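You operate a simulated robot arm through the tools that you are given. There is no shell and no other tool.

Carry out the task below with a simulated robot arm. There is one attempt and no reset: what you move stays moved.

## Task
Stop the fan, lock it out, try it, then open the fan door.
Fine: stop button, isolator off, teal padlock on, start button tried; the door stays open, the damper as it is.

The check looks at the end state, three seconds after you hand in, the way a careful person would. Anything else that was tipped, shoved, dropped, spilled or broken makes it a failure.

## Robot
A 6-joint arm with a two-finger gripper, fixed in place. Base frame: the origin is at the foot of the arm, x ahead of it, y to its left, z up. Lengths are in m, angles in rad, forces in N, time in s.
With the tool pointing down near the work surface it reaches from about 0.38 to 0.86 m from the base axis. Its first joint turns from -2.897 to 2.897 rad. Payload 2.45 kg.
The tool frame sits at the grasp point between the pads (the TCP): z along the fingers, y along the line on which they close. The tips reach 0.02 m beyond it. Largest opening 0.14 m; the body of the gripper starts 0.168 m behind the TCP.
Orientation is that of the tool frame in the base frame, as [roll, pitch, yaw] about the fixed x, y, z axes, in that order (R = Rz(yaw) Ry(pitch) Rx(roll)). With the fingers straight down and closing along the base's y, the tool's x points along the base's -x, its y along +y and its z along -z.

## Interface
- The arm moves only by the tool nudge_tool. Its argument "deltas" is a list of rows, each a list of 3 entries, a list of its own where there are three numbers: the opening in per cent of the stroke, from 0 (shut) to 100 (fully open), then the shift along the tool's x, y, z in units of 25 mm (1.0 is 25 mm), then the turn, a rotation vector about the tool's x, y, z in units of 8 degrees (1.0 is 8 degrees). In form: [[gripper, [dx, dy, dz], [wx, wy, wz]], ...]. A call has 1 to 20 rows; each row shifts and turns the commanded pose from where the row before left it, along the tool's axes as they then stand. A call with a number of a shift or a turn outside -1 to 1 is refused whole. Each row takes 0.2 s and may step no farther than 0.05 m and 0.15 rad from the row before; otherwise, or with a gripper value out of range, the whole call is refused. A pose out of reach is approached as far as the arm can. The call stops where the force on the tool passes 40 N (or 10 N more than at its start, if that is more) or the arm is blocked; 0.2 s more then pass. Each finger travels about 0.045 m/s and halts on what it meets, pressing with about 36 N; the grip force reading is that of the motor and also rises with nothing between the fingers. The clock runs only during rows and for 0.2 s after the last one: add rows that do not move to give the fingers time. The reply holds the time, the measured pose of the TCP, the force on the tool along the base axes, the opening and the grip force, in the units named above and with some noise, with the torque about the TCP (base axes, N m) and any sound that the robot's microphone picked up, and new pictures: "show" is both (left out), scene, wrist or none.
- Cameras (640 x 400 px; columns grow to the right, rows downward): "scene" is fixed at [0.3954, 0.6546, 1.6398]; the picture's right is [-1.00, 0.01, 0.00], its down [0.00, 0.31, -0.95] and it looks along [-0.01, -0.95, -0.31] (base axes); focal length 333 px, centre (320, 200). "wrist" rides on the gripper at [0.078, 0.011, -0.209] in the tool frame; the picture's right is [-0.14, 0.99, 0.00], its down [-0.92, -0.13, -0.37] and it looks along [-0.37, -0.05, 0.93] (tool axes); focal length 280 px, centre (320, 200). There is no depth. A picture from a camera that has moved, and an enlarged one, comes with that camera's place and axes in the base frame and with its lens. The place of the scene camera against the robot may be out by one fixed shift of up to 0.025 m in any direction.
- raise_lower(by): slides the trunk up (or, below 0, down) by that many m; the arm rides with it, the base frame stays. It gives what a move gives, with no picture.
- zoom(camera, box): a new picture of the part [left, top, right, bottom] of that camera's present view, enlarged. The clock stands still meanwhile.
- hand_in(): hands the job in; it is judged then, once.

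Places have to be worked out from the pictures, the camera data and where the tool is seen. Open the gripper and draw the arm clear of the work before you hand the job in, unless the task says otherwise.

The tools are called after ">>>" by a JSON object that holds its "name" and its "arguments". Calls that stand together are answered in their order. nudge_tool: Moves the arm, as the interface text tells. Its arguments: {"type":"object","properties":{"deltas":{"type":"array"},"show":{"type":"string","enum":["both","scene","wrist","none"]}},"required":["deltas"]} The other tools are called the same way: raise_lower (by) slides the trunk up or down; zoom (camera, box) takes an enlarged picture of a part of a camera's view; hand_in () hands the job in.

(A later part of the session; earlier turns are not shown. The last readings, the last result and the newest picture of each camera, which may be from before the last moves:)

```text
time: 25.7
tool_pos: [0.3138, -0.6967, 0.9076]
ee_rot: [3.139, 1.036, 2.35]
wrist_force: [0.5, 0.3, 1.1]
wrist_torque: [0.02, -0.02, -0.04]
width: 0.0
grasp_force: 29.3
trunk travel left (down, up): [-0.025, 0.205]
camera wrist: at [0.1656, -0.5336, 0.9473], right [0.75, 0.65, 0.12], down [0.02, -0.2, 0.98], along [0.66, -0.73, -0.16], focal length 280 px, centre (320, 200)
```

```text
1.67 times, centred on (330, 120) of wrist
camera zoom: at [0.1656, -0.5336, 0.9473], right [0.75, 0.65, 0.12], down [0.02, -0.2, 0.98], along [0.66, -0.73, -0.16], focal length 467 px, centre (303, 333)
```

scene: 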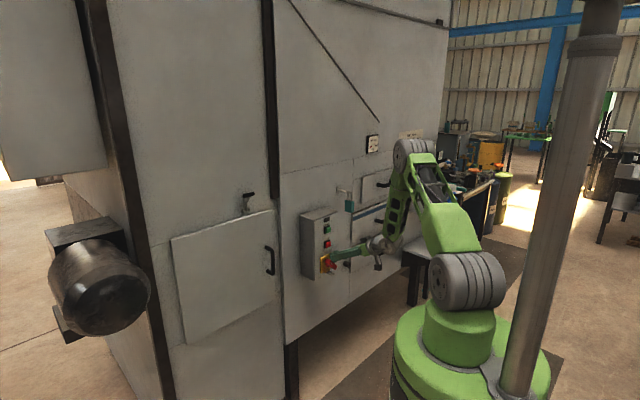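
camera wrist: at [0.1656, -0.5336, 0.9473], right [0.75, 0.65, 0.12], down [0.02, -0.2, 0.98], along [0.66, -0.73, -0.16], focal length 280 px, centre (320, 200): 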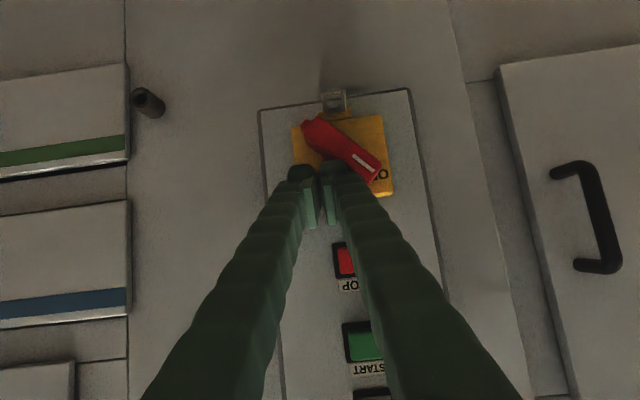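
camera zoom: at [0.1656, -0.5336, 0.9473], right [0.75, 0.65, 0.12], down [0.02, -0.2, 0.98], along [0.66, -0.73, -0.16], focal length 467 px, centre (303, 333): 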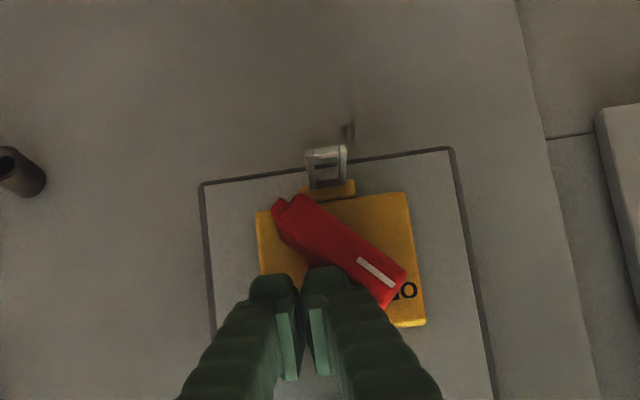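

The handle is turning freely, roughly 45° already, and the fixed lock staple is visible below it. I continue along the arc, over the top and down onto the pointer end.

>>> {"name": "nudge_tool", "arguments": {"deltas": [[0, [0.06, 0.26, 0.036], [0, 0, 0]], [0, [0.06, 0.26, 0.036], [0, 0, 0]], [0, [0.126, 0.277, 0.075], [0, 0, 0]], [0, [0.126, 0.277, 0.075], [0, 0, 0]], [0, [0.126, 0.277, 0.075], [0, 0, 0]], [0, [0, 0, 0], [0, 0, 0]]]}}

>>> {"name": "zoom", "arguments": {"camera": "scene", "box": [300, 210, 380, 280]}}

>>> {"name": "zoom", "arguments": {"camera": "wrist", "box": [200, 0, 460, 240]}}

```text
time: 26.8
tool_pos: [0.3328, -0.6867, 0.9051]
ee_rot: [-3.131, 1.055, 2.358]
wrist_force: [1.8, -0.3, 8.8]
wrist_torque: [0.0, -0.07, -0.12]
width: 0.0062
grasp_force: 29.2
trunk travel left (down, up): [-0.025, 0.205]
stopped in row 5: the force on the tool passed its limit at 60 N (the readings are from after the stop); the commanded pose is now the measured one
camera wrist: at [0.1853, -0.5201, 0.941], right [0.75, 0.65, 0.11], down [0.01, -0.18, 0.98], along [0.66, -0.74, -0.14], focal length 280 px, centre (320, 200)
```

scene: 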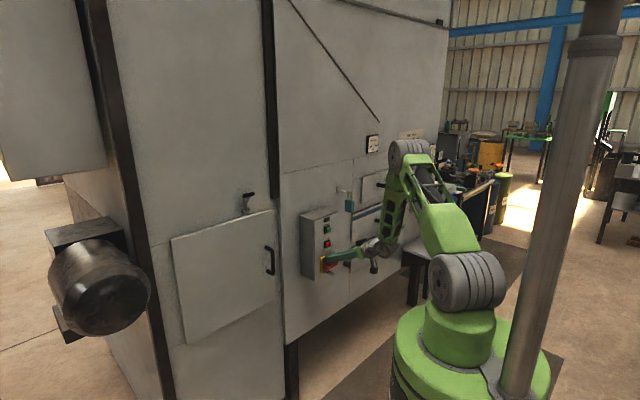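
wrist: 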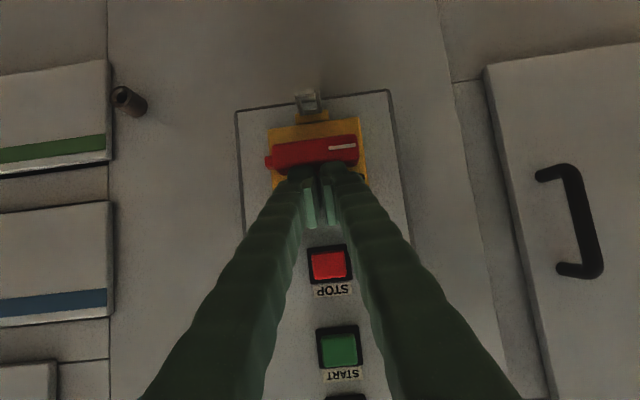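

```text
5.71 times, centred on (340, 245) of scene
camera zoom: at [0.3954, 0.6546, 1.6398], right [-1.0, 0.01, 0.0], down [0.0, 0.31, -0.95], along [-0.01, -0.95, -0.31], focal length 1903 px, centre (206, -57)
```

zoom: 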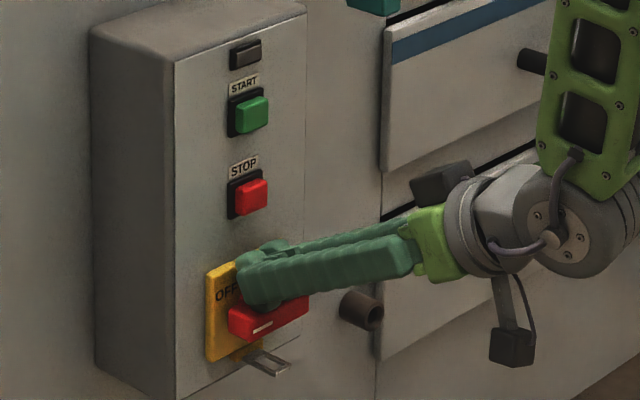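

```text
1.67 times, centred on (330, 120) of wrist
camera zoom: at [0.1853, -0.5201, 0.941], right [0.75, 0.65, 0.11], down [0.01, -0.18, 0.98], along [0.66, -0.74, -0.14], focal length 467 px, centre (303, 333)
```

zoom: 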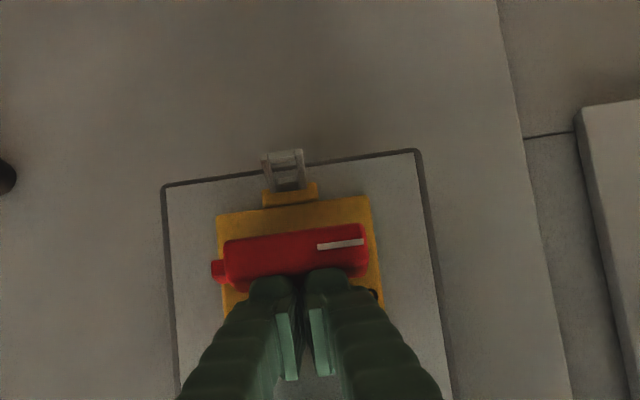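

The handle is now horizontal with its pointer at OFF, against its stop. I lift off it and back away to check it and the lock staple.

>>> {"name": "nudge_tool", "arguments": {"deltas": [[0, [-0.344, 0, -0.2036], [0, 0, 0]], [0, [0.3, 0, -0.52], [0, 0, 0]], [0, [0.4, 0, -0.7], [0, 0, 0]], [0, [0.4, 0, -0.7], [0, 0, 0]], [0, [0, 0, 0], [0, 0, 0]]]}}

>>> {"name": "zoom", "arguments": {"camera": "scene", "box": [300, 210, 380, 280]}}

>>> {"name": "zoom", "arguments": {"camera": "wrist", "box": [230, 30, 430, 230]}}

```text
time: 28.0
tool_pos: [0.294, -0.646, 0.9114]
ee_rot: [3.141, 1.046, 2.35]
wrist_force: [0.5, 0.5, 0.0]
wrist_torque: [-0.02, 0.03, -0.01]
width: 0.0
grasp_force: 29.4
trunk travel left (down, up): [-0.025, 0.205]
camera wrist: at [0.1456, -0.4806, 0.9495], right [0.75, 0.65, 0.12], down [0.01, -0.19, 0.98], along [0.66, -0.74, -0.15], focal length 280 px, centre (320, 200)
```

scene: 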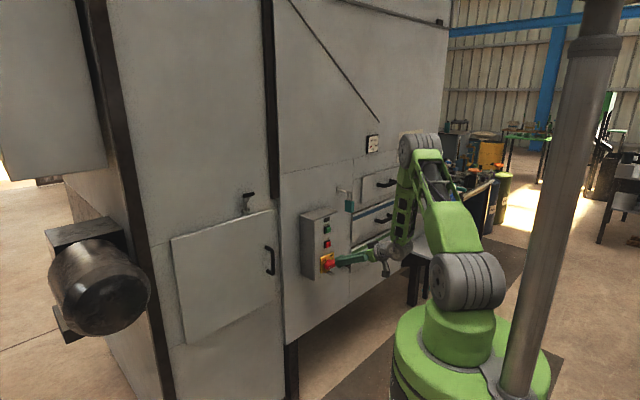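
wrist: 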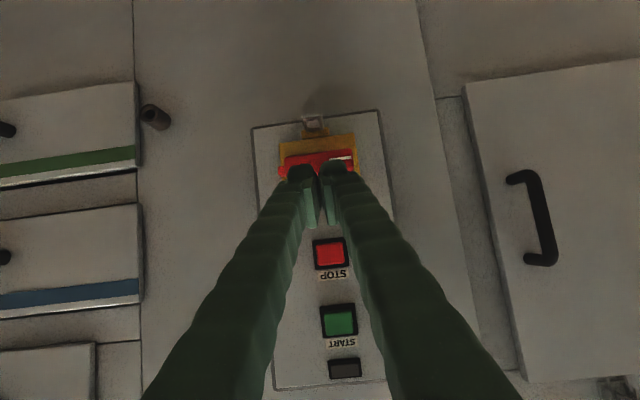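

```text
5.71 times, centred on (340, 245) of scene
camera zoom: at [0.3954, 0.6546, 1.6398], right [-1.0, 0.01, 0.0], down [0.0, 0.31, -0.95], along [-0.01, -0.95, -0.31], focal length 1903 px, centre (206, -57)
```

zoom: 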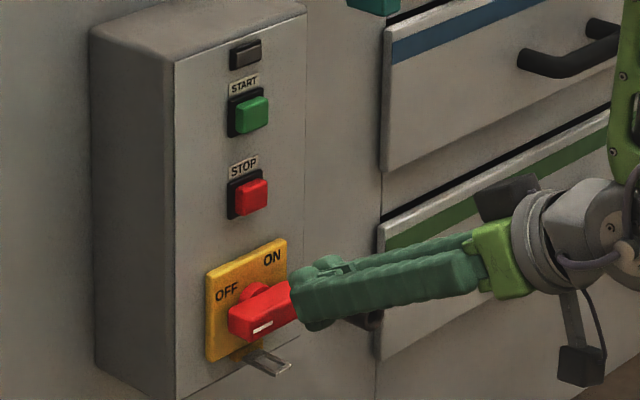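

```text
2.00 times, centred on (330, 130) of wrist
camera zoom: at [0.1456, -0.4806, 0.9495], right [0.75, 0.65, 0.12], down [0.01, -0.19, 0.98], along [0.66, -0.74, -0.15], focal length 561 px, centre (300, 340)
```

zoom: 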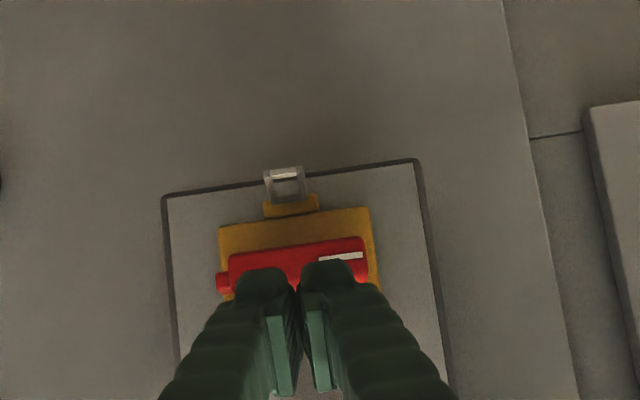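

The isolator is off with the pointer at OFF. Now I go for the padlock: I rise and move right with the fingers open for a close look at how it hangs.

>>> {"name": "nudge_tool", "arguments": {"deltas": [[0, [-0.8, 0, -0.5], [0, 0, 0]], [50, [-0.8, -0.8, -0.5], [0, 0, 0]], [100, [-0.8, -0.8, -0.5], [0, 0, 0]], [100, [-0.8, -0.8, -0.5], [0, 0, 0]], [100, [-0.8, -0.8, -0.5], [0, 0, 0]], [100, [-0.8, -0.8, -0.5], [0, 0, 0]], [100, [0, -0.8, 0], [0, 0, 0]], [100, [0, -0.8, 0], [0, 0, 0]], [100, [0, -0.8, 0], [0, 0, 0]], [100, [0, 0, 0], [0, 0, 0]]]}}

>>> {"name": "zoom", "arguments": {"camera": "wrist", "box": [230, 60, 430, 260]}}

>>> {"name": "zoom", "arguments": {"camera": "scene", "box": [310, 170, 380, 220]}}

```text
time: 30.2
tool_pos: [0.1742, -0.7531, 1.0542]
ee_rot: [-3.134, 1.052, 2.355]
wrist_force: [-0.8, 0.2, 1.0]
wrist_torque: [0.01, 0.0, 0.03]
width: 0.1398
grasp_force: 0.1
trunk travel left (down, up): [-0.025, 0.205]
camera wrist: at [0.0264, -0.5884, 1.0916], right [0.75, 0.65, 0.12], down [0.01, -0.19, 0.98], along [0.66, -0.74, -0.15], focal length 280 px, centre (320, 200)
```

scene: 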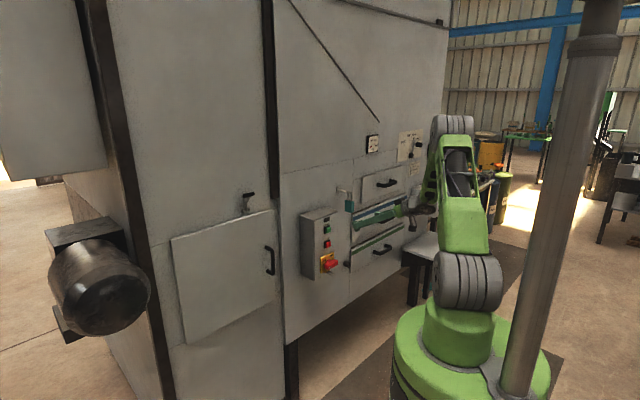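
wrist: 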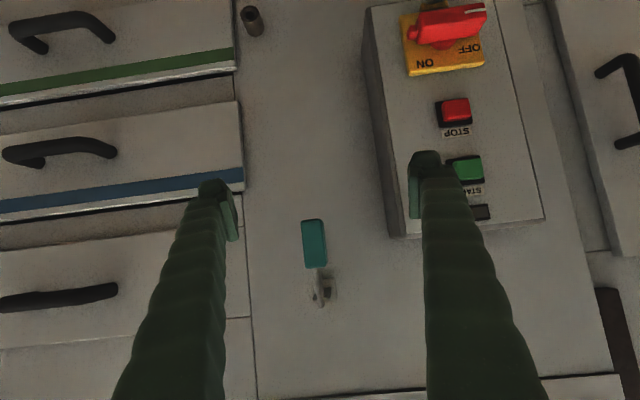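

```text
2.00 times, centred on (330, 160) of wrist
camera zoom: at [0.0264, -0.5884, 1.0916], right [0.75, 0.65, 0.12], down [0.01, -0.19, 0.98], along [0.66, -0.74, -0.15], focal length 561 px, centre (300, 280)
```

zoom: 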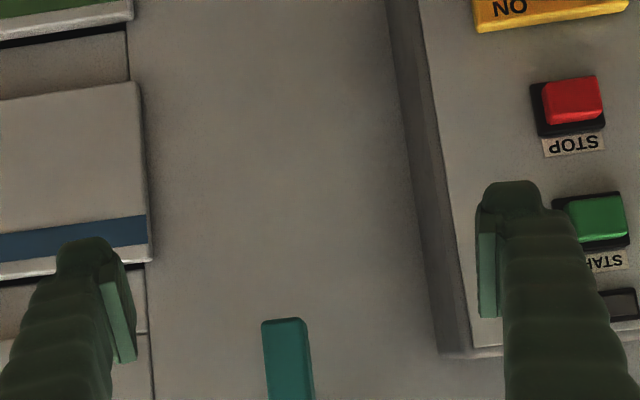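

```text
8.00 times, centred on (345, 195) of scene
camera zoom: at [0.3954, 0.6546, 1.6398], right [-1.0, 0.01, 0.0], down [0.0, 0.31, -0.95], along [-0.01, -0.95, -0.31], focal length 2665 px, centre (120, 240)
```

zoom: 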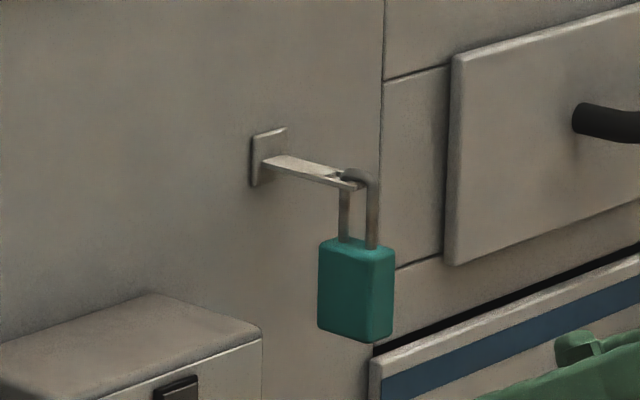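

The padlock hangs with its shackle over the end of a tab that sticks out from a small wall plate. I zoom in more on the tab's end and on the isolator's lock tab.

>>> {"name": "zoom", "arguments": {"camera": "scene", "box": [336, 184, 362, 214]}}

>>> {"name": "zoom", "arguments": {"camera": "wrist", "box": [280, 200, 370, 320]}}

>>> {"name": "zoom", "arguments": {"camera": "scene", "box": [314, 245, 350, 280]}}

>>> {"name": "zoom", "arguments": {"camera": "scene", "box": [230, 180, 290, 290]}}

```text
13.33 times, centred on (349, 199) of scene
camera zoom: at [0.3954, 0.6546, 1.6398], right [-1.0, 0.01, 0.0], down [0.0, 0.31, -0.95], along [-0.01, -0.95, -0.31], focal length 4441 px, centre (-67, 213)
```

zoom: 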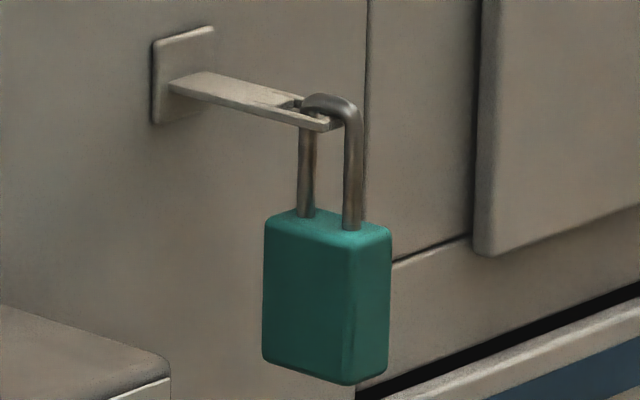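

```text
3.33 times, centred on (325, 260) of wrist
camera zoom: at [0.0264, -0.5884, 1.0916], right [0.75, 0.65, 0.12], down [0.01, -0.19, 0.98], along [0.66, -0.74, -0.15], focal length 935 px, centre (303, 0)
```

zoom: 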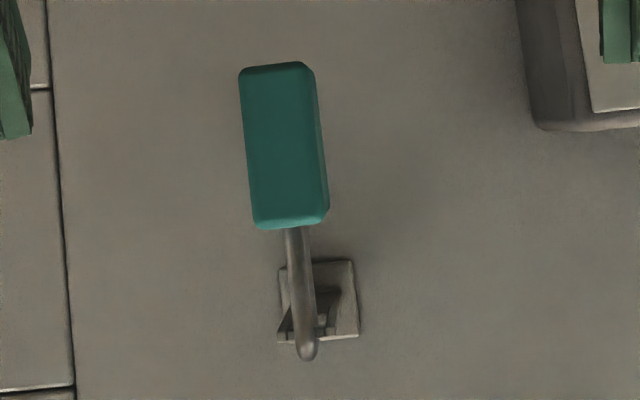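

```text
11.43 times, centred on (332, 262) of scene
camera zoom: at [0.3954, 0.6546, 1.6398], right [-1.0, 0.01, 0.0], down [0.0, 0.31, -0.95], along [-0.01, -0.95, -0.31], focal length 3807 px, centre (183, -514)
```

zoom: 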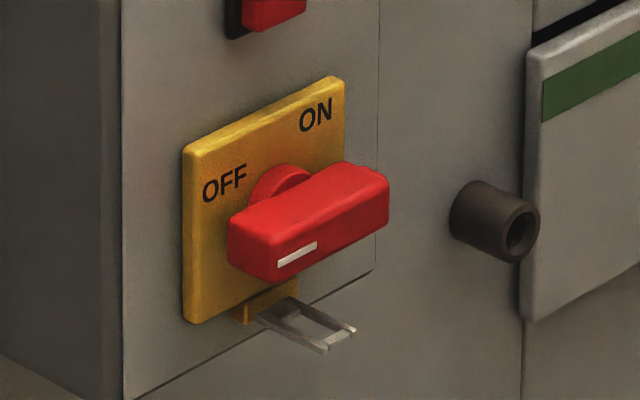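

```text
3.64 times, centred on (260, 235) of scene
camera zoom: at [0.3954, 0.6546, 1.6398], right [-1.0, 0.01, 0.0], down [0.0, 0.31, -0.95], along [-0.01, -0.95, -0.31], focal length 1211 px, centre (538, 73)
```

zoom: 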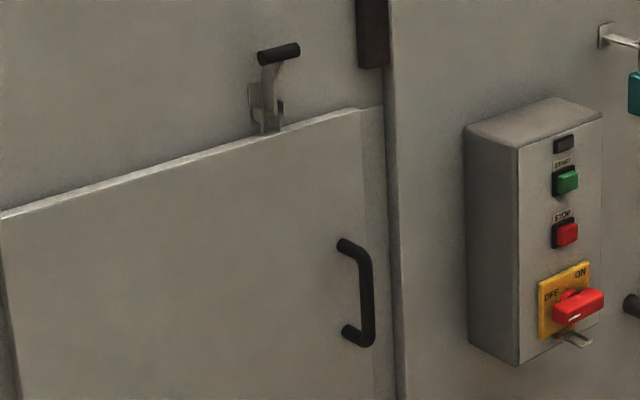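

Now I can see the padlock's shackle plane is perpendicular to the wall, with the back leg in a slot near the tab's end. I zoom tighter on both tab ends to see whether the slots are open or closed.

>>> {"name": "zoom", "arguments": {"camera": "scene", "box": [343, 187, 355, 197]}}

>>> {"name": "zoom", "arguments": {"camera": "scene", "box": [321, 268, 337, 278]}}

>>> {"name": "zoom", "arguments": {"camera": "wrist", "box": [300, 265, 340, 310]}}

```text
16.00 times, centred on (349, 192) of scene
camera zoom: at [0.3954, 0.6546, 1.6398], right [-1.0, 0.01, 0.0], down [0.0, 0.31, -0.95], along [-0.01, -0.95, -0.31], focal length 5330 px, centre (-144, 328)
```

zoom: 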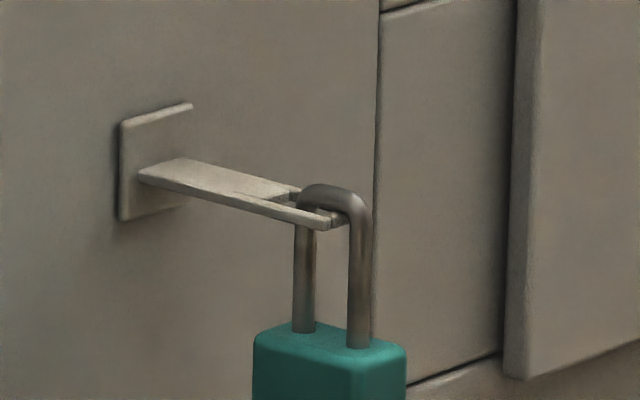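

```text
16.00 times, centred on (329, 273) of scene
camera zoom: at [0.3954, 0.6546, 1.6398], right [-1.0, 0.01, 0.0], down [0.0, 0.31, -0.95], along [-0.01, -0.95, -0.31], focal length 5330 px, centre (176, -968)
```

zoom: 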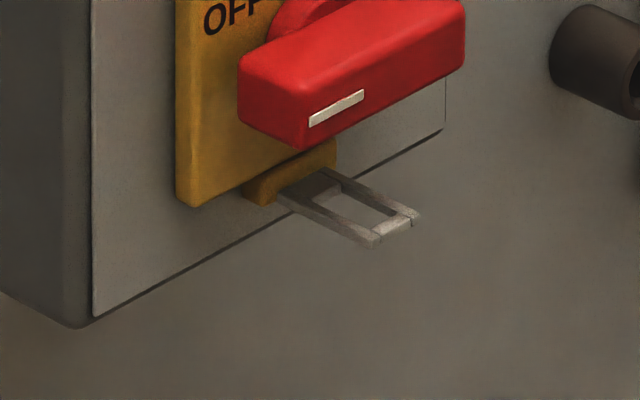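

```text
8.89 times, centred on (320, 288) of wrist
camera zoom: at [0.0264, -0.5884, 1.0916], right [0.75, 0.65, 0.12], down [0.01, -0.19, 0.98], along [0.66, -0.74, -0.15], focal length 2492 px, centre (320, -578)
```

zoom: 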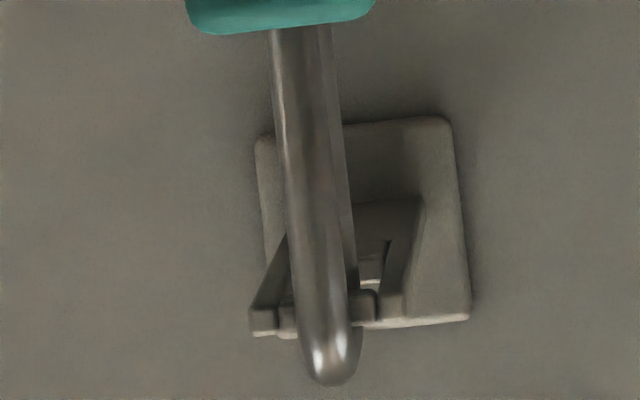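

Both tabs have a slot closed at the end by a lighter, separate cross-piece that may be a sprung gate. I tilt the tool to 45°, which suits the low isolator tab, narrow the fingers and line up with the padlock sideways.

>>> {"name": "nudge_tool", "arguments": {"deltas": [[50, [0, 0, 0], [0, 0.94, 0]], [50, [0, 0, 0], [0, 0.94, 0]], [50, [0, -0.425, 0], [0, 0, 0]], [50, [0, -0.425, 0], [0, 0, 0]], [50, [0, 0, 0], [0, 0, 0]], [50, [0, 0, 0], [0, 0, 0]]]}}

>>> {"name": "zoom", "arguments": {"camera": "wrist", "box": [240, 180, 400, 330]}}

```text
time: 31.6
tool_pos: [0.1608, -0.7675, 1.0551]
ee_rot: [-3.136, 0.787, 2.354]
wrist_force: [-0.8, -1.1, 0.2]
wrist_torque: [-0.04, -0.01, -0.02]
width: 0.0699
grasp_force: 0.1
trunk travel left (down, up): [-0.025, 0.205]
camera wrist: at [0.0247, -0.6145, 1.1478], right [0.77, 0.63, 0.09], down [0.18, -0.36, 0.91], along [0.61, -0.69, -0.4], focal length 280 px, centre (320, 200)
```

scene: 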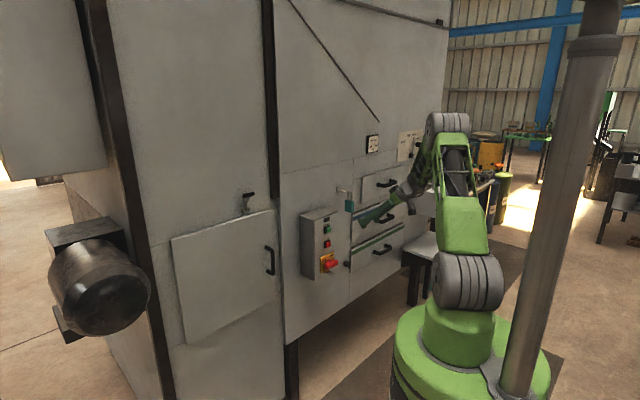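
wrist: 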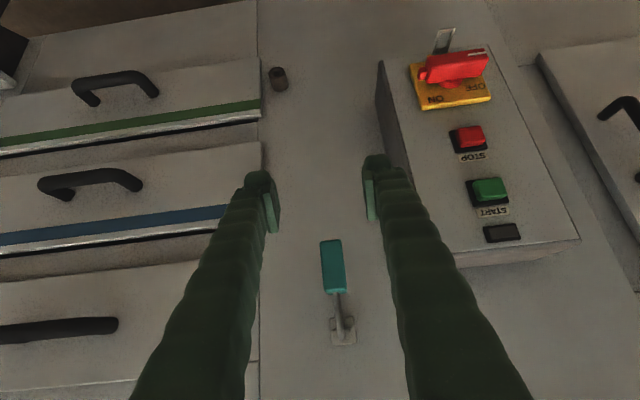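

```text
2.67 times, centred on (320, 255) of wrist
camera zoom: at [0.0247, -0.6145, 1.1478], right [0.77, 0.63, 0.09], down [0.18, -0.36, 0.91], along [0.61, -0.69, -0.4], focal length 748 px, centre (320, 53)
```

zoom: 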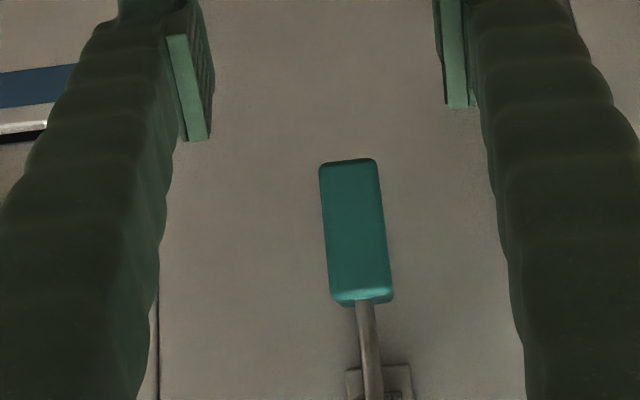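

The padlock body is centred at d' ≈ -0.430, z ≈ 1.093, right between the fingers. I raise 3.3 cm and slide forward so the pads straddle the body.

>>> {"name": "nudge_tool", "arguments": {"deltas": [[50, [-0.467, -0.02, -0.466], [0, 0, 0]], [50, [-0.467, -0.02, -0.466], [0, 0, 0]], [50, [-0.5365, 0, 0.538], [0, 0, 0]], [50, [-0.5365, 0, 0.538], [0, 0, 0]], [50, [-0.5365, 0, 0.538], [0, 0, 0]], [50, [-0.5365, 0, 0.538], [0, 0, 0]], [50, [-0.5365, 0, 0.538], [0, 0, 0]], [50, [0, 0, 0], [0, 0, 0]]]}}

>>> {"name": "zoom", "arguments": {"camera": "wrist", "box": [240, 120, 400, 270]}}

>>> {"name": "zoom", "arguments": {"camera": "scene", "box": [325, 175, 385, 225]}}

```text
time: 33.4
tool_pos: [0.2261, -0.8369, 1.0867]
ee_rot: [-3.135, 0.787, 2.353]
wrist_force: [0.3, -0.1, -0.5]
wrist_torque: [-0.02, 0.0, -0.02]
width: 0.0701
grasp_force: 0.1
trunk travel left (down, up): [-0.025, 0.205]
camera wrist: at [0.0912, -0.6831, 1.1798], right [0.77, 0.63, 0.09], down [0.18, -0.36, 0.91], along [0.61, -0.69, -0.4], focal length 280 px, centre (320, 200)
```

scene: 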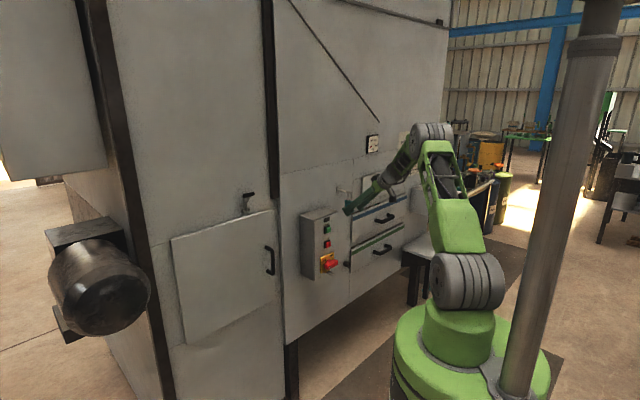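
wrist: 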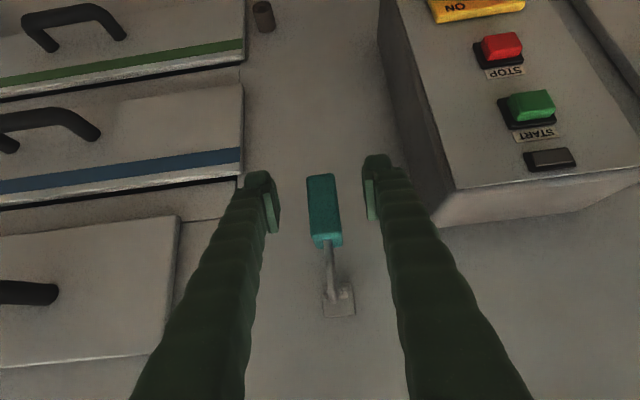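

```text
2.67 times, centred on (320, 195) of wrist
camera zoom: at [0.0912, -0.6831, 1.1798], right [0.77, 0.63, 0.09], down [0.18, -0.36, 0.91], along [0.61, -0.69, -0.4], focal length 748 px, centre (320, 213)
```

zoom: 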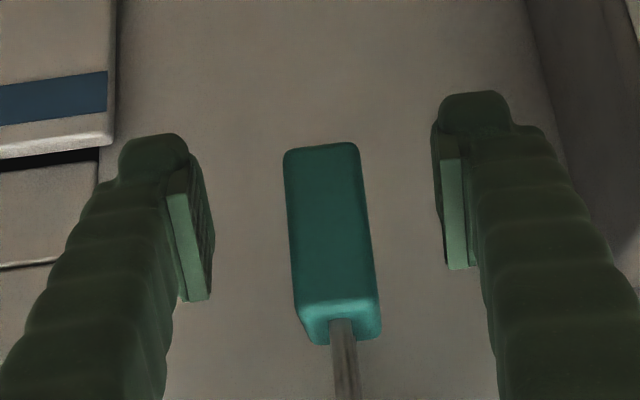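

```text
8.00 times, centred on (355, 200) of scene
camera zoom: at [0.3954, 0.6546, 1.6398], right [-1.0, 0.01, 0.0], down [0.0, 0.31, -0.95], along [-0.01, -0.95, -0.31], focal length 2665 px, centre (40, 200)
```

zoom: 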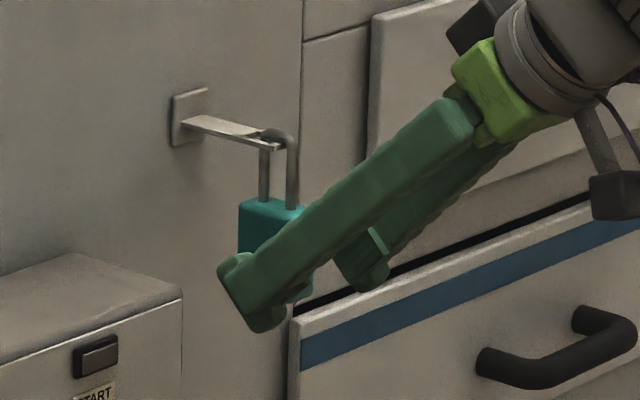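

The pads are level with the body and the TCP is at its front face. I advance 2 cm more, up 5 mm, then close on the body.

>>> {"name": "nudge_tool", "arguments": {"deltas": [[50, [-0.42, 0.06, 0.14], [0, 0, 0]], [50, [-0.28, 0, 0.28], [0, 0, 0]], [50, [0, 0, 0], [0, 0, 0]], [0, [0, 0, 0], [0, 0, 0]], [0, [0, 0, 0], [0, 0, 0]], [0, [0, 0, 0], [0, 0, 0]], [0, [0, 0, 0], [0, 0, 0]], [0, [0, 0, 0], [0, 0, 0]]]}}

>>> {"name": "zoom", "arguments": {"camera": "wrist", "box": [240, 120, 400, 270]}}

>>> {"name": "zoom", "arguments": {"camera": "scene", "box": [325, 175, 385, 225]}}

```text
time: 35.2
tool_pos: [0.242, -0.8491, 1.0921]
ee_rot: [-3.137, 0.788, 2.353]
wrist_force: [-1.3, -2.5, 0.4]
wrist_torque: [-0.08, 0.01, 0.0]
width: 0.0236
grasp_force: 36.0
trunk travel left (down, up): [-0.025, 0.205]
camera wrist: at [0.1063, -0.6954, 1.1852], right [0.77, 0.63, 0.09], down [0.18, -0.36, 0.91], along [0.61, -0.69, -0.4], focal length 280 px, centre (320, 200)
```

scene: 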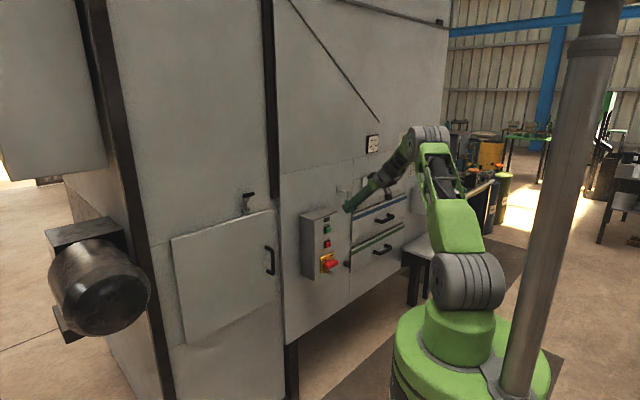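
wrist: 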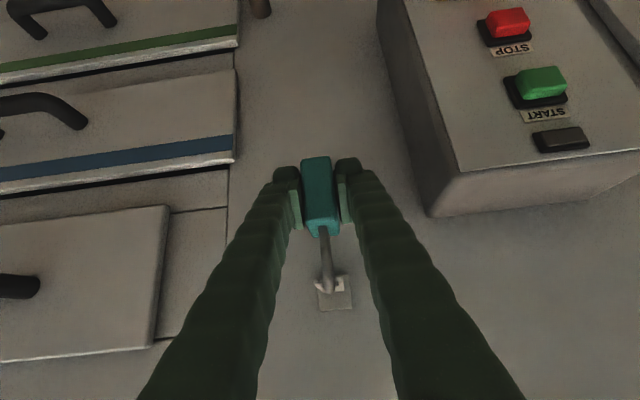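

```text
2.67 times, centred on (320, 195) of wrist
camera zoom: at [0.1063, -0.6954, 1.1852], right [0.77, 0.63, 0.09], down [0.18, -0.36, 0.91], along [0.61, -0.69, -0.4], focal length 748 px, centre (320, 213)
```

zoom: 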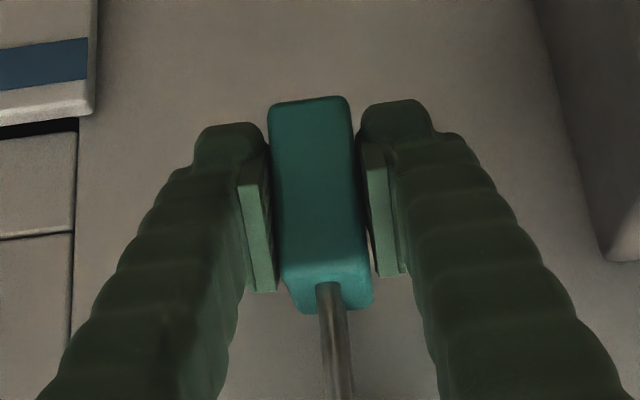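

```text
8.00 times, centred on (355, 200) of scene
camera zoom: at [0.3954, 0.6546, 1.6398], right [-1.0, 0.01, 0.0], down [0.0, 0.31, -0.95], along [-0.01, -0.95, -0.31], focal length 2665 px, centre (40, 200)
```

zoom: 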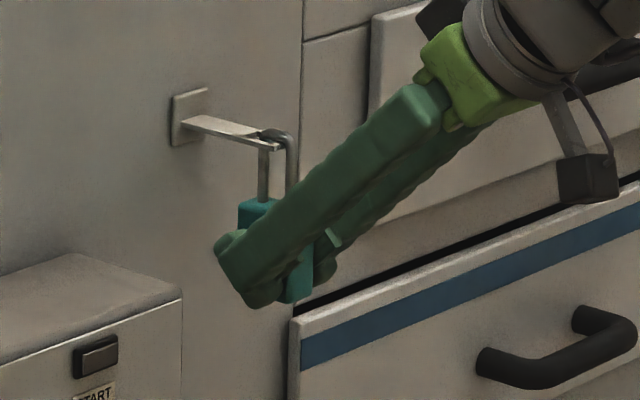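

Gripped at 23.6 mm with 36 N. From up here I can look at the tab's end and cross-piece from above, so I zoom in there before pulling.

>>> {"name": "zoom", "arguments": {"camera": "wrist", "box": [300, 255, 360, 315]}}

>>> {"name": "zoom", "arguments": {"camera": "scene", "box": [340, 186, 356, 198]}}

```text
6.67 times, centred on (330, 285) of wrist
camera zoom: at [0.1063, -0.6954, 1.1852], right [0.77, 0.63, 0.09], down [0.18, -0.36, 0.91], along [0.61, -0.69, -0.4], focal length 1869 px, centre (253, -367)
```

zoom: 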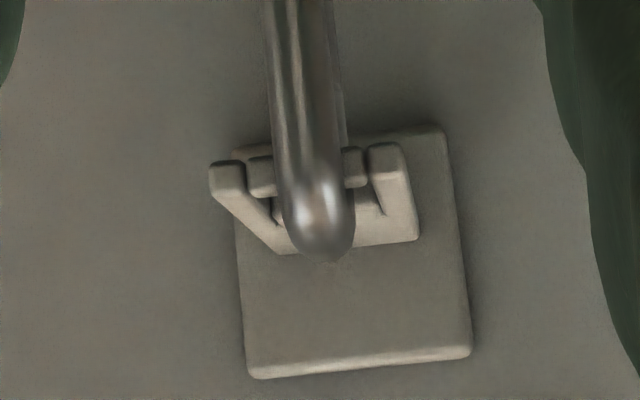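

```text
16.00 times, centred on (348, 192) of scene
camera zoom: at [0.3954, 0.6546, 1.6398], right [-1.0, 0.01, 0.0], down [0.0, 0.31, -0.95], along [-0.01, -0.95, -0.31], focal length 5330 px, centre (-128, 328)
```

zoom: 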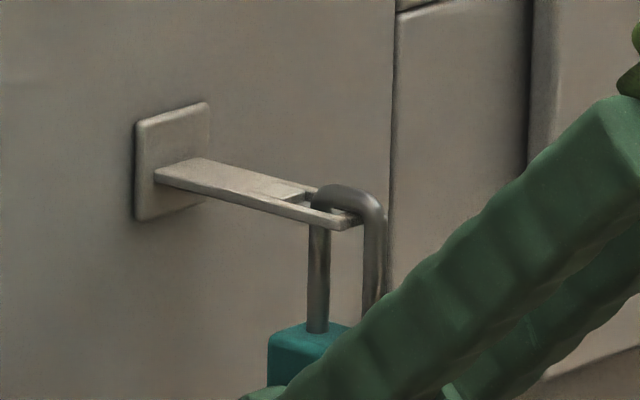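

Seen from above, the cross-piece is a separate bar with clearances to the two prongs, so it is a sprung gate. I lift the padlock 1 cm so that its straight leg faces the gate, then pull gently outward.

>>> {"name": "nudge_tool", "arguments": {"deltas": [[0, [-0.1416, 0, -0.1412], [0, 0, 0]], [0, [-0.1416, 0, -0.1412], [0, 0, 0]], [0, [0.1412, 0, -0.1416], [0, 0, 0]], [0, [0.0706, 0, -0.0708], [0, 0, 0]], [0, [0, 0, 0], [0, 0, 0]]]}}

>>> {"name": "zoom", "arguments": {"camera": "wrist", "box": [300, 225, 370, 315]}}

>>> {"name": "zoom", "arguments": {"camera": "scene", "box": [340, 182, 356, 198]}}

```text
time: 36.4
tool_pos: [0.2381, -0.8437, 1.1026]
ee_rot: [-3.138, 0.787, 2.353]
wrist_force: [1.2, 0.0, -0.4]
wrist_torque: [0.0, 0.03, 0.0]
width: 0.0237
grasp_force: 36.2
trunk travel left (down, up): [-0.025, 0.205]
camera wrist: at [0.1016, -0.6911, 1.1957], right [0.77, 0.63, 0.09], down [0.18, -0.36, 0.91], along [0.61, -0.69, -0.4], focal length 280 px, centre (320, 200)
```

scene: 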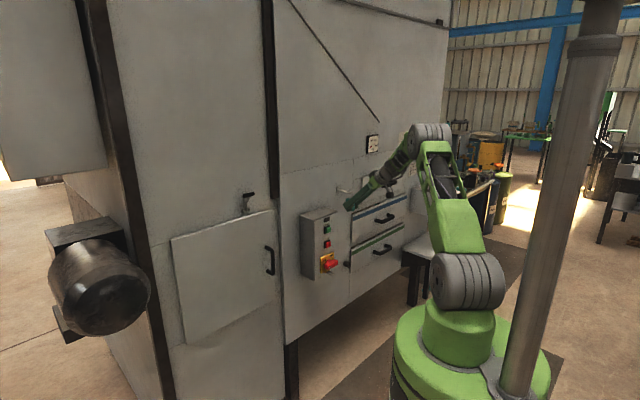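
wrist: 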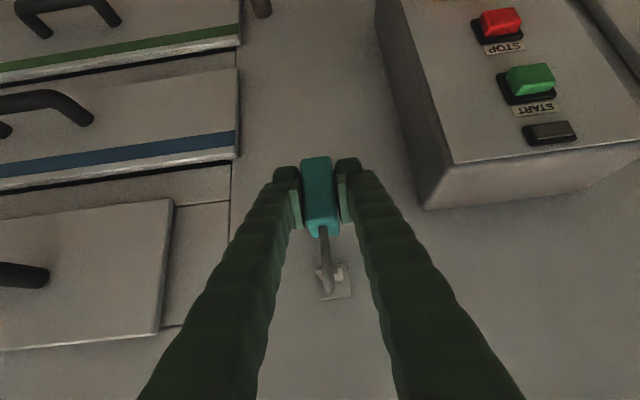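

```text
4.44 times, centred on (335, 270) of wrist
camera zoom: at [0.1016, -0.6911, 1.1957], right [0.77, 0.63, 0.09], down [0.18, -0.36, 0.91], along [0.61, -0.69, -0.4], focal length 1246 px, centre (253, -111)
```

zoom: 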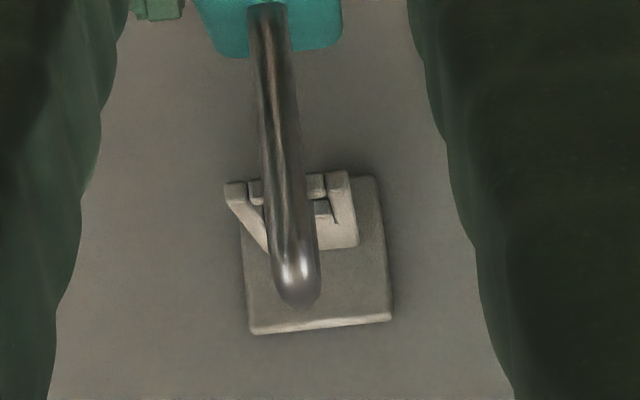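

```text
16.00 times, centred on (348, 190) of scene
camera zoom: at [0.3954, 0.6546, 1.6398], right [-1.0, 0.01, 0.0], down [0.0, 0.31, -0.95], along [-0.01, -0.95, -0.31], focal length 5330 px, centre (-128, 360)
```

zoom: 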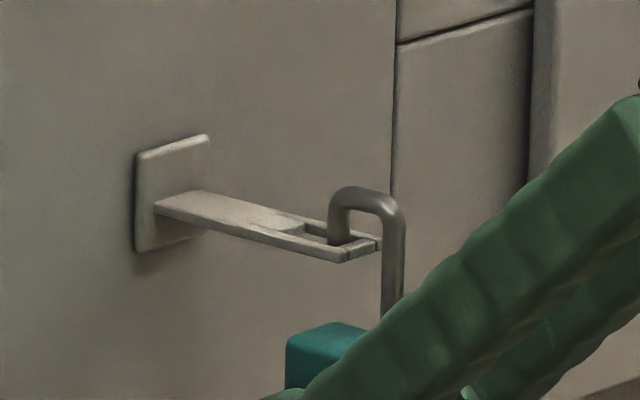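

The back leg is now just behind the gate. I keep pulling outward in small steps.

>>> {"name": "nudge_tool", "arguments": {"deltas": [[0, [0.0706, 0, -0.0708], [0, 0, 0]], [0, [0.0706, 0, -0.0708], [0, 0, 0]], [0, [0.0706, 0, -0.0708], [0, 0, 0]], [0, [0.0706, 0, -0.0708], [0, 0, 0]], [0, [0, 0, 0], [0, 0, 0]]]}}

>>> {"name": "zoom", "arguments": {"camera": "wrist", "box": [300, 225, 370, 315]}}

>>> {"name": "zoom", "arguments": {"camera": "scene", "box": [340, 182, 356, 198]}}

```text
time: 37.6
tool_pos: [0.2321, -0.8372, 1.1008]
ee_rot: [-3.138, 0.786, 2.352]
wrist_force: [9.6, -9.6, 1.2]
wrist_torque: [0.56, 0.54, 0.05]
width: 0.0234
grasp_force: 36.0
trunk travel left (down, up): [-0.025, 0.205]
camera wrist: at [0.096, -0.6843, 1.1939], right [0.77, 0.63, 0.09], down [0.19, -0.37, 0.91], along [0.61, -0.69, -0.4], focal length 280 px, centre (320, 200)
```

scene: 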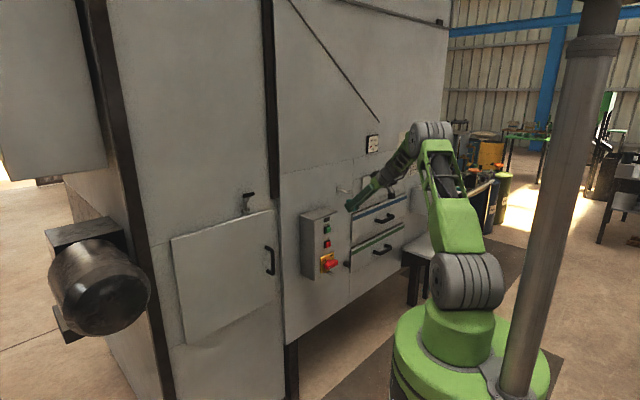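
wrist: 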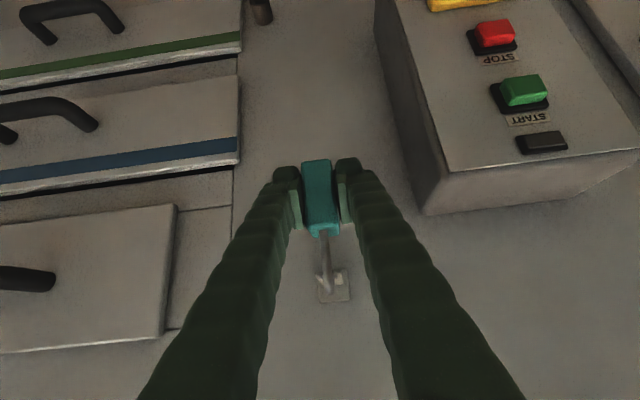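

```text
4.44 times, centred on (335, 270) of wrist
camera zoom: at [0.096, -0.6843, 1.1939], right [0.77, 0.63, 0.09], down [0.19, -0.37, 0.91], along [0.61, -0.69, -0.4], focal length 1246 px, centre (253, -111)
```

zoom: 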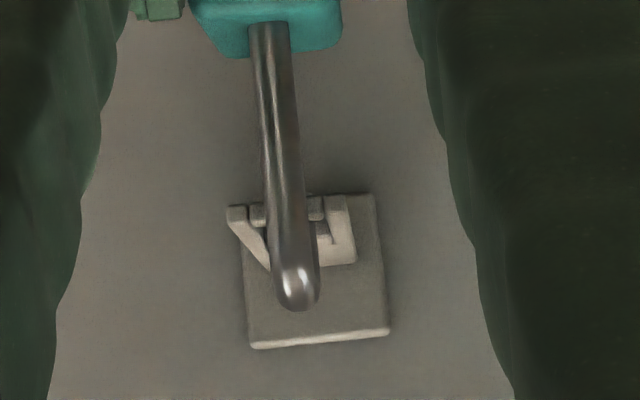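

```text
16.00 times, centred on (348, 190) of scene
camera zoom: at [0.3954, 0.6546, 1.6398], right [-1.0, 0.01, 0.0], down [0.0, 0.31, -0.95], along [-0.01, -0.95, -0.31], focal length 5330 px, centre (-128, 360)
```

zoom: 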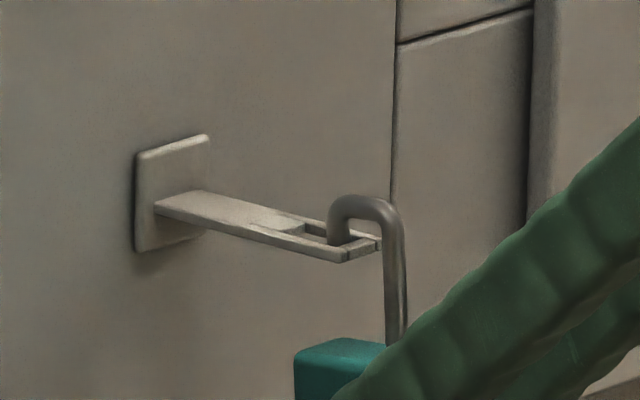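

The pull meets about 14 N and the body has tilted a little in my grip, while the gate hasn't moved. I look again at the shackle's back leg and the gate before going further.

>>> {"name": "zoom", "arguments": {"camera": "scene", "box": [343, 186, 353, 200]}}

>>> {"name": "zoom", "arguments": {"camera": "wrist", "box": [305, 225, 355, 305]}}

```text
16.00 times, centred on (348, 193) of scene
camera zoom: at [0.3954, 0.6546, 1.6398], right [-1.0, 0.01, 0.0], down [0.0, 0.31, -0.95], along [-0.01, -0.95, -0.31], focal length 5330 px, centre (-128, 312)
```

zoom: 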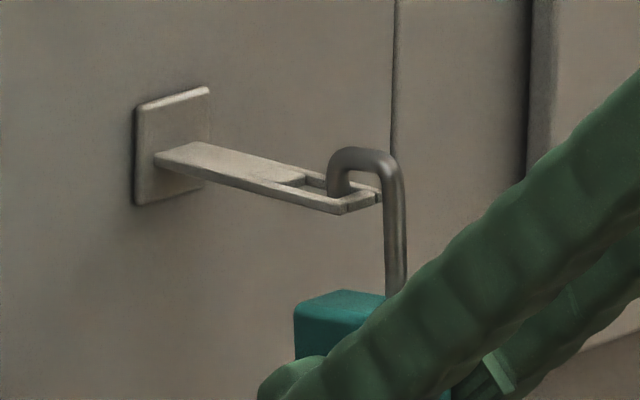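

```text
5.00 times, centred on (330, 265) of wrist
camera zoom: at [0.096, -0.6843, 1.1939], right [0.77, 0.63, 0.09], down [0.19, -0.37, 0.91], along [0.61, -0.69, -0.4], focal length 1402 px, centre (270, -125)
```

zoom: 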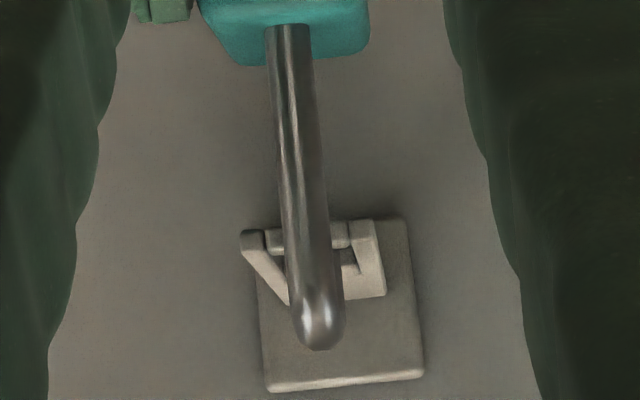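

Now it is clear: the shackle's back leg is short (an open toe) and ends inside the slot, so the padlock must be lifted clear, not pulled. I ease back inward 8 mm to relieve the load and then lift 1.4 cm.

>>> {"name": "nudge_tool", "arguments": {"deltas": [[0, [-0.113, 0, 0.113], [0, 0, 0]], [0, [-0.113, 0, 0.113], [0, 0, 0]], [0, [-0.1416, 0, -0.1412], [0, 0, 0]], [0, [-0.1416, 0, -0.1412], [0, 0, 0]], [0, [-0.1133, 0, -0.113], [0, 0, 0]], [0, [0, 0, 0], [0, 0, 0]]]}}

>>> {"name": "zoom", "arguments": {"camera": "scene", "box": [338, 180, 358, 200]}}

>>> {"name": "zoom", "arguments": {"camera": "wrist", "box": [305, 225, 355, 305]}}

```text
time: 39.0
tool_pos: [0.2337, -0.8426, 1.1166]
ee_rot: [-3.136, 0.787, 2.352]
wrist_force: [0.2, 0.6, -1.1]
wrist_torque: [0.01, -0.04, 0.01]
width: 0.0236
grasp_force: 35.4
trunk travel left (down, up): [-0.025, 0.205]
camera wrist: at [0.0988, -0.6892, 1.2099], right [0.77, 0.63, 0.09], down [0.18, -0.36, 0.91], along [0.61, -0.69, -0.4], focal length 280 px, centre (320, 200)
```

scene: 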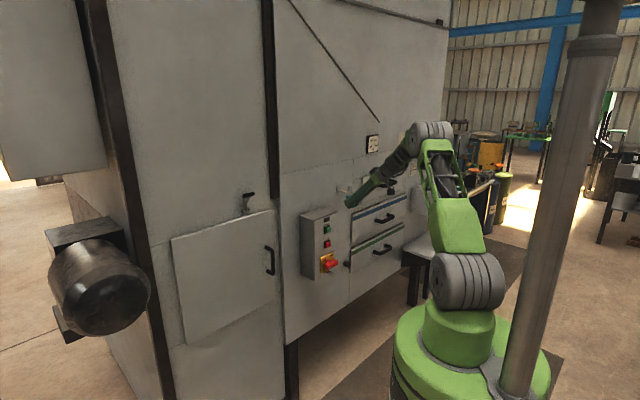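
wrist: 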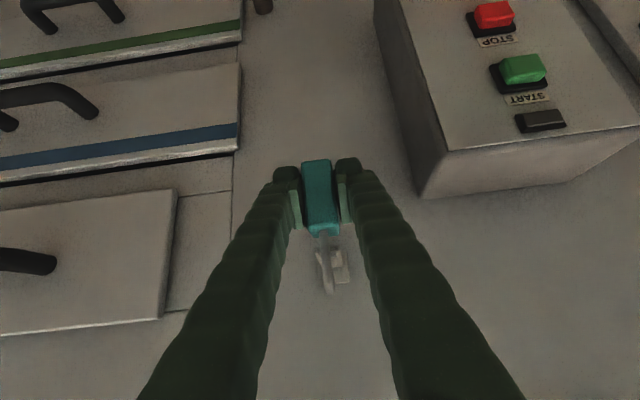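

```text
16.00 times, centred on (348, 190) of scene
camera zoom: at [0.3954, 0.6546, 1.6398], right [-1.0, 0.01, 0.0], down [0.0, 0.31, -0.95], along [-0.01, -0.95, -0.31], focal length 5330 px, centre (-128, 360)
```

zoom: 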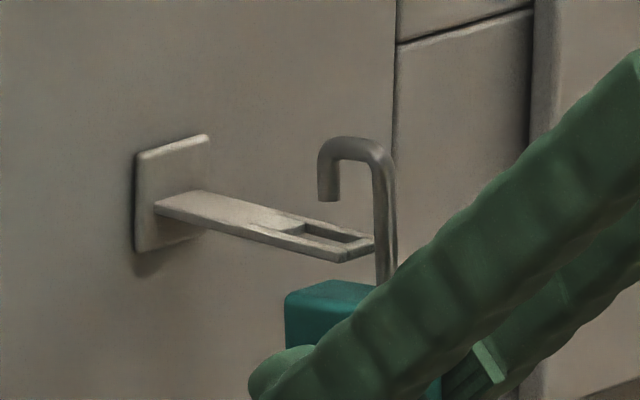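

```text
5.00 times, centred on (330, 265) of wrist
camera zoom: at [0.0988, -0.6892, 1.2099], right [0.77, 0.63, 0.09], down [0.18, -0.36, 0.91], along [0.61, -0.69, -0.4], focal length 1402 px, centre (270, -125)
```

zoom: 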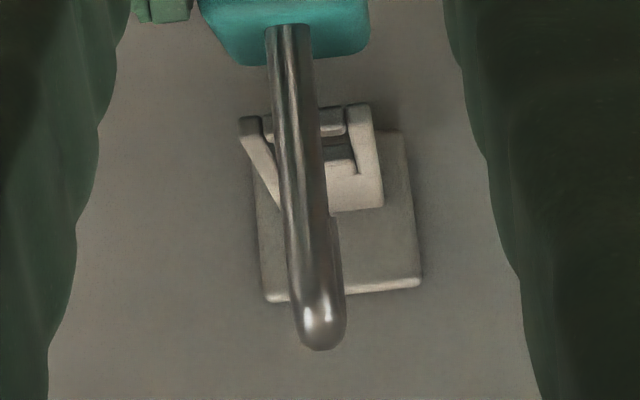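

The padlock is free of the slot; its shackle is now an open hook. It leans about 13° towards the wall in my grip, so I press the long leg gently against the tab's end to straighten it.

>>> {"name": "nudge_tool", "arguments": {"deltas": [[0, [-0.0706, 0, 0.0708], [0, 0, 0]], [0, [-0.0706, 0, 0.0708], [0, 0, 0]], [0, [-0.0706, 0, 0.0708], [0, 0, 0]], [0, [0, 0, 0], [0, 0, 0]]]}}

>>> {"name": "zoom", "arguments": {"camera": "scene", "box": [338, 180, 358, 200]}}

```text
time: 40.0
tool_pos: [0.2383, -0.8462, 1.1155]
ee_rot: [-3.139, 0.788, 2.352]
wrist_force: [-13.2, 12.0, -4.0]
wrist_torque: [-0.5, -0.51, 0.03]
width: 0.0239
grasp_force: 36.1
trunk travel left (down, up): [-0.025, 0.205]
camera wrist: at [0.1032, -0.6927, 1.2093], right [0.77, 0.63, 0.09], down [0.18, -0.37, 0.91], along [0.61, -0.69, -0.4], focal length 280 px, centre (320, 200)
```

scene: 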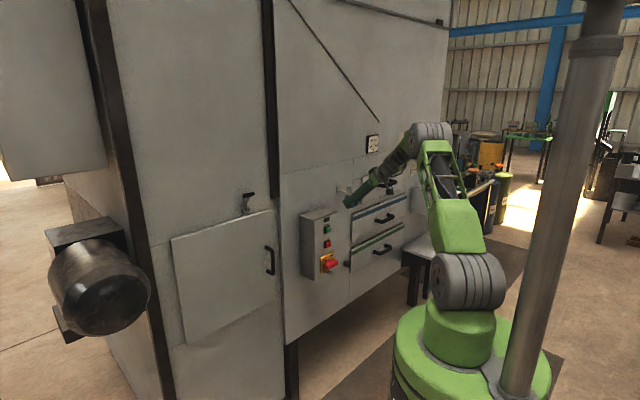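
wrist: 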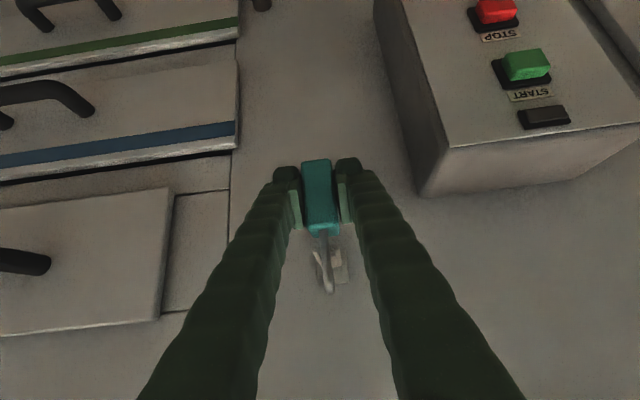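

```text
16.00 times, centred on (348, 190) of scene
camera zoom: at [0.3954, 0.6546, 1.6398], right [-1.0, 0.01, 0.0], down [0.0, 0.31, -0.95], along [-0.01, -0.95, -0.31], focal length 5330 px, centre (-128, 360)
```

zoom: 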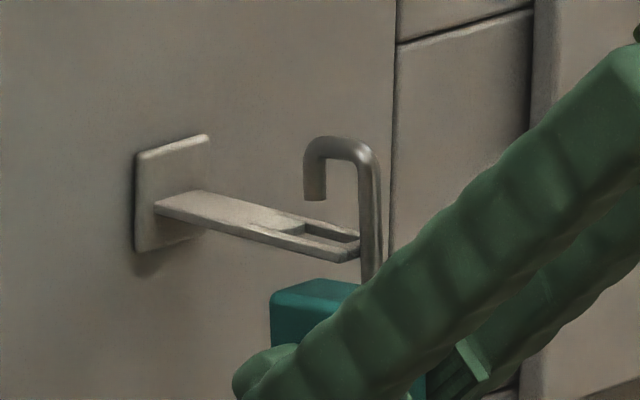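

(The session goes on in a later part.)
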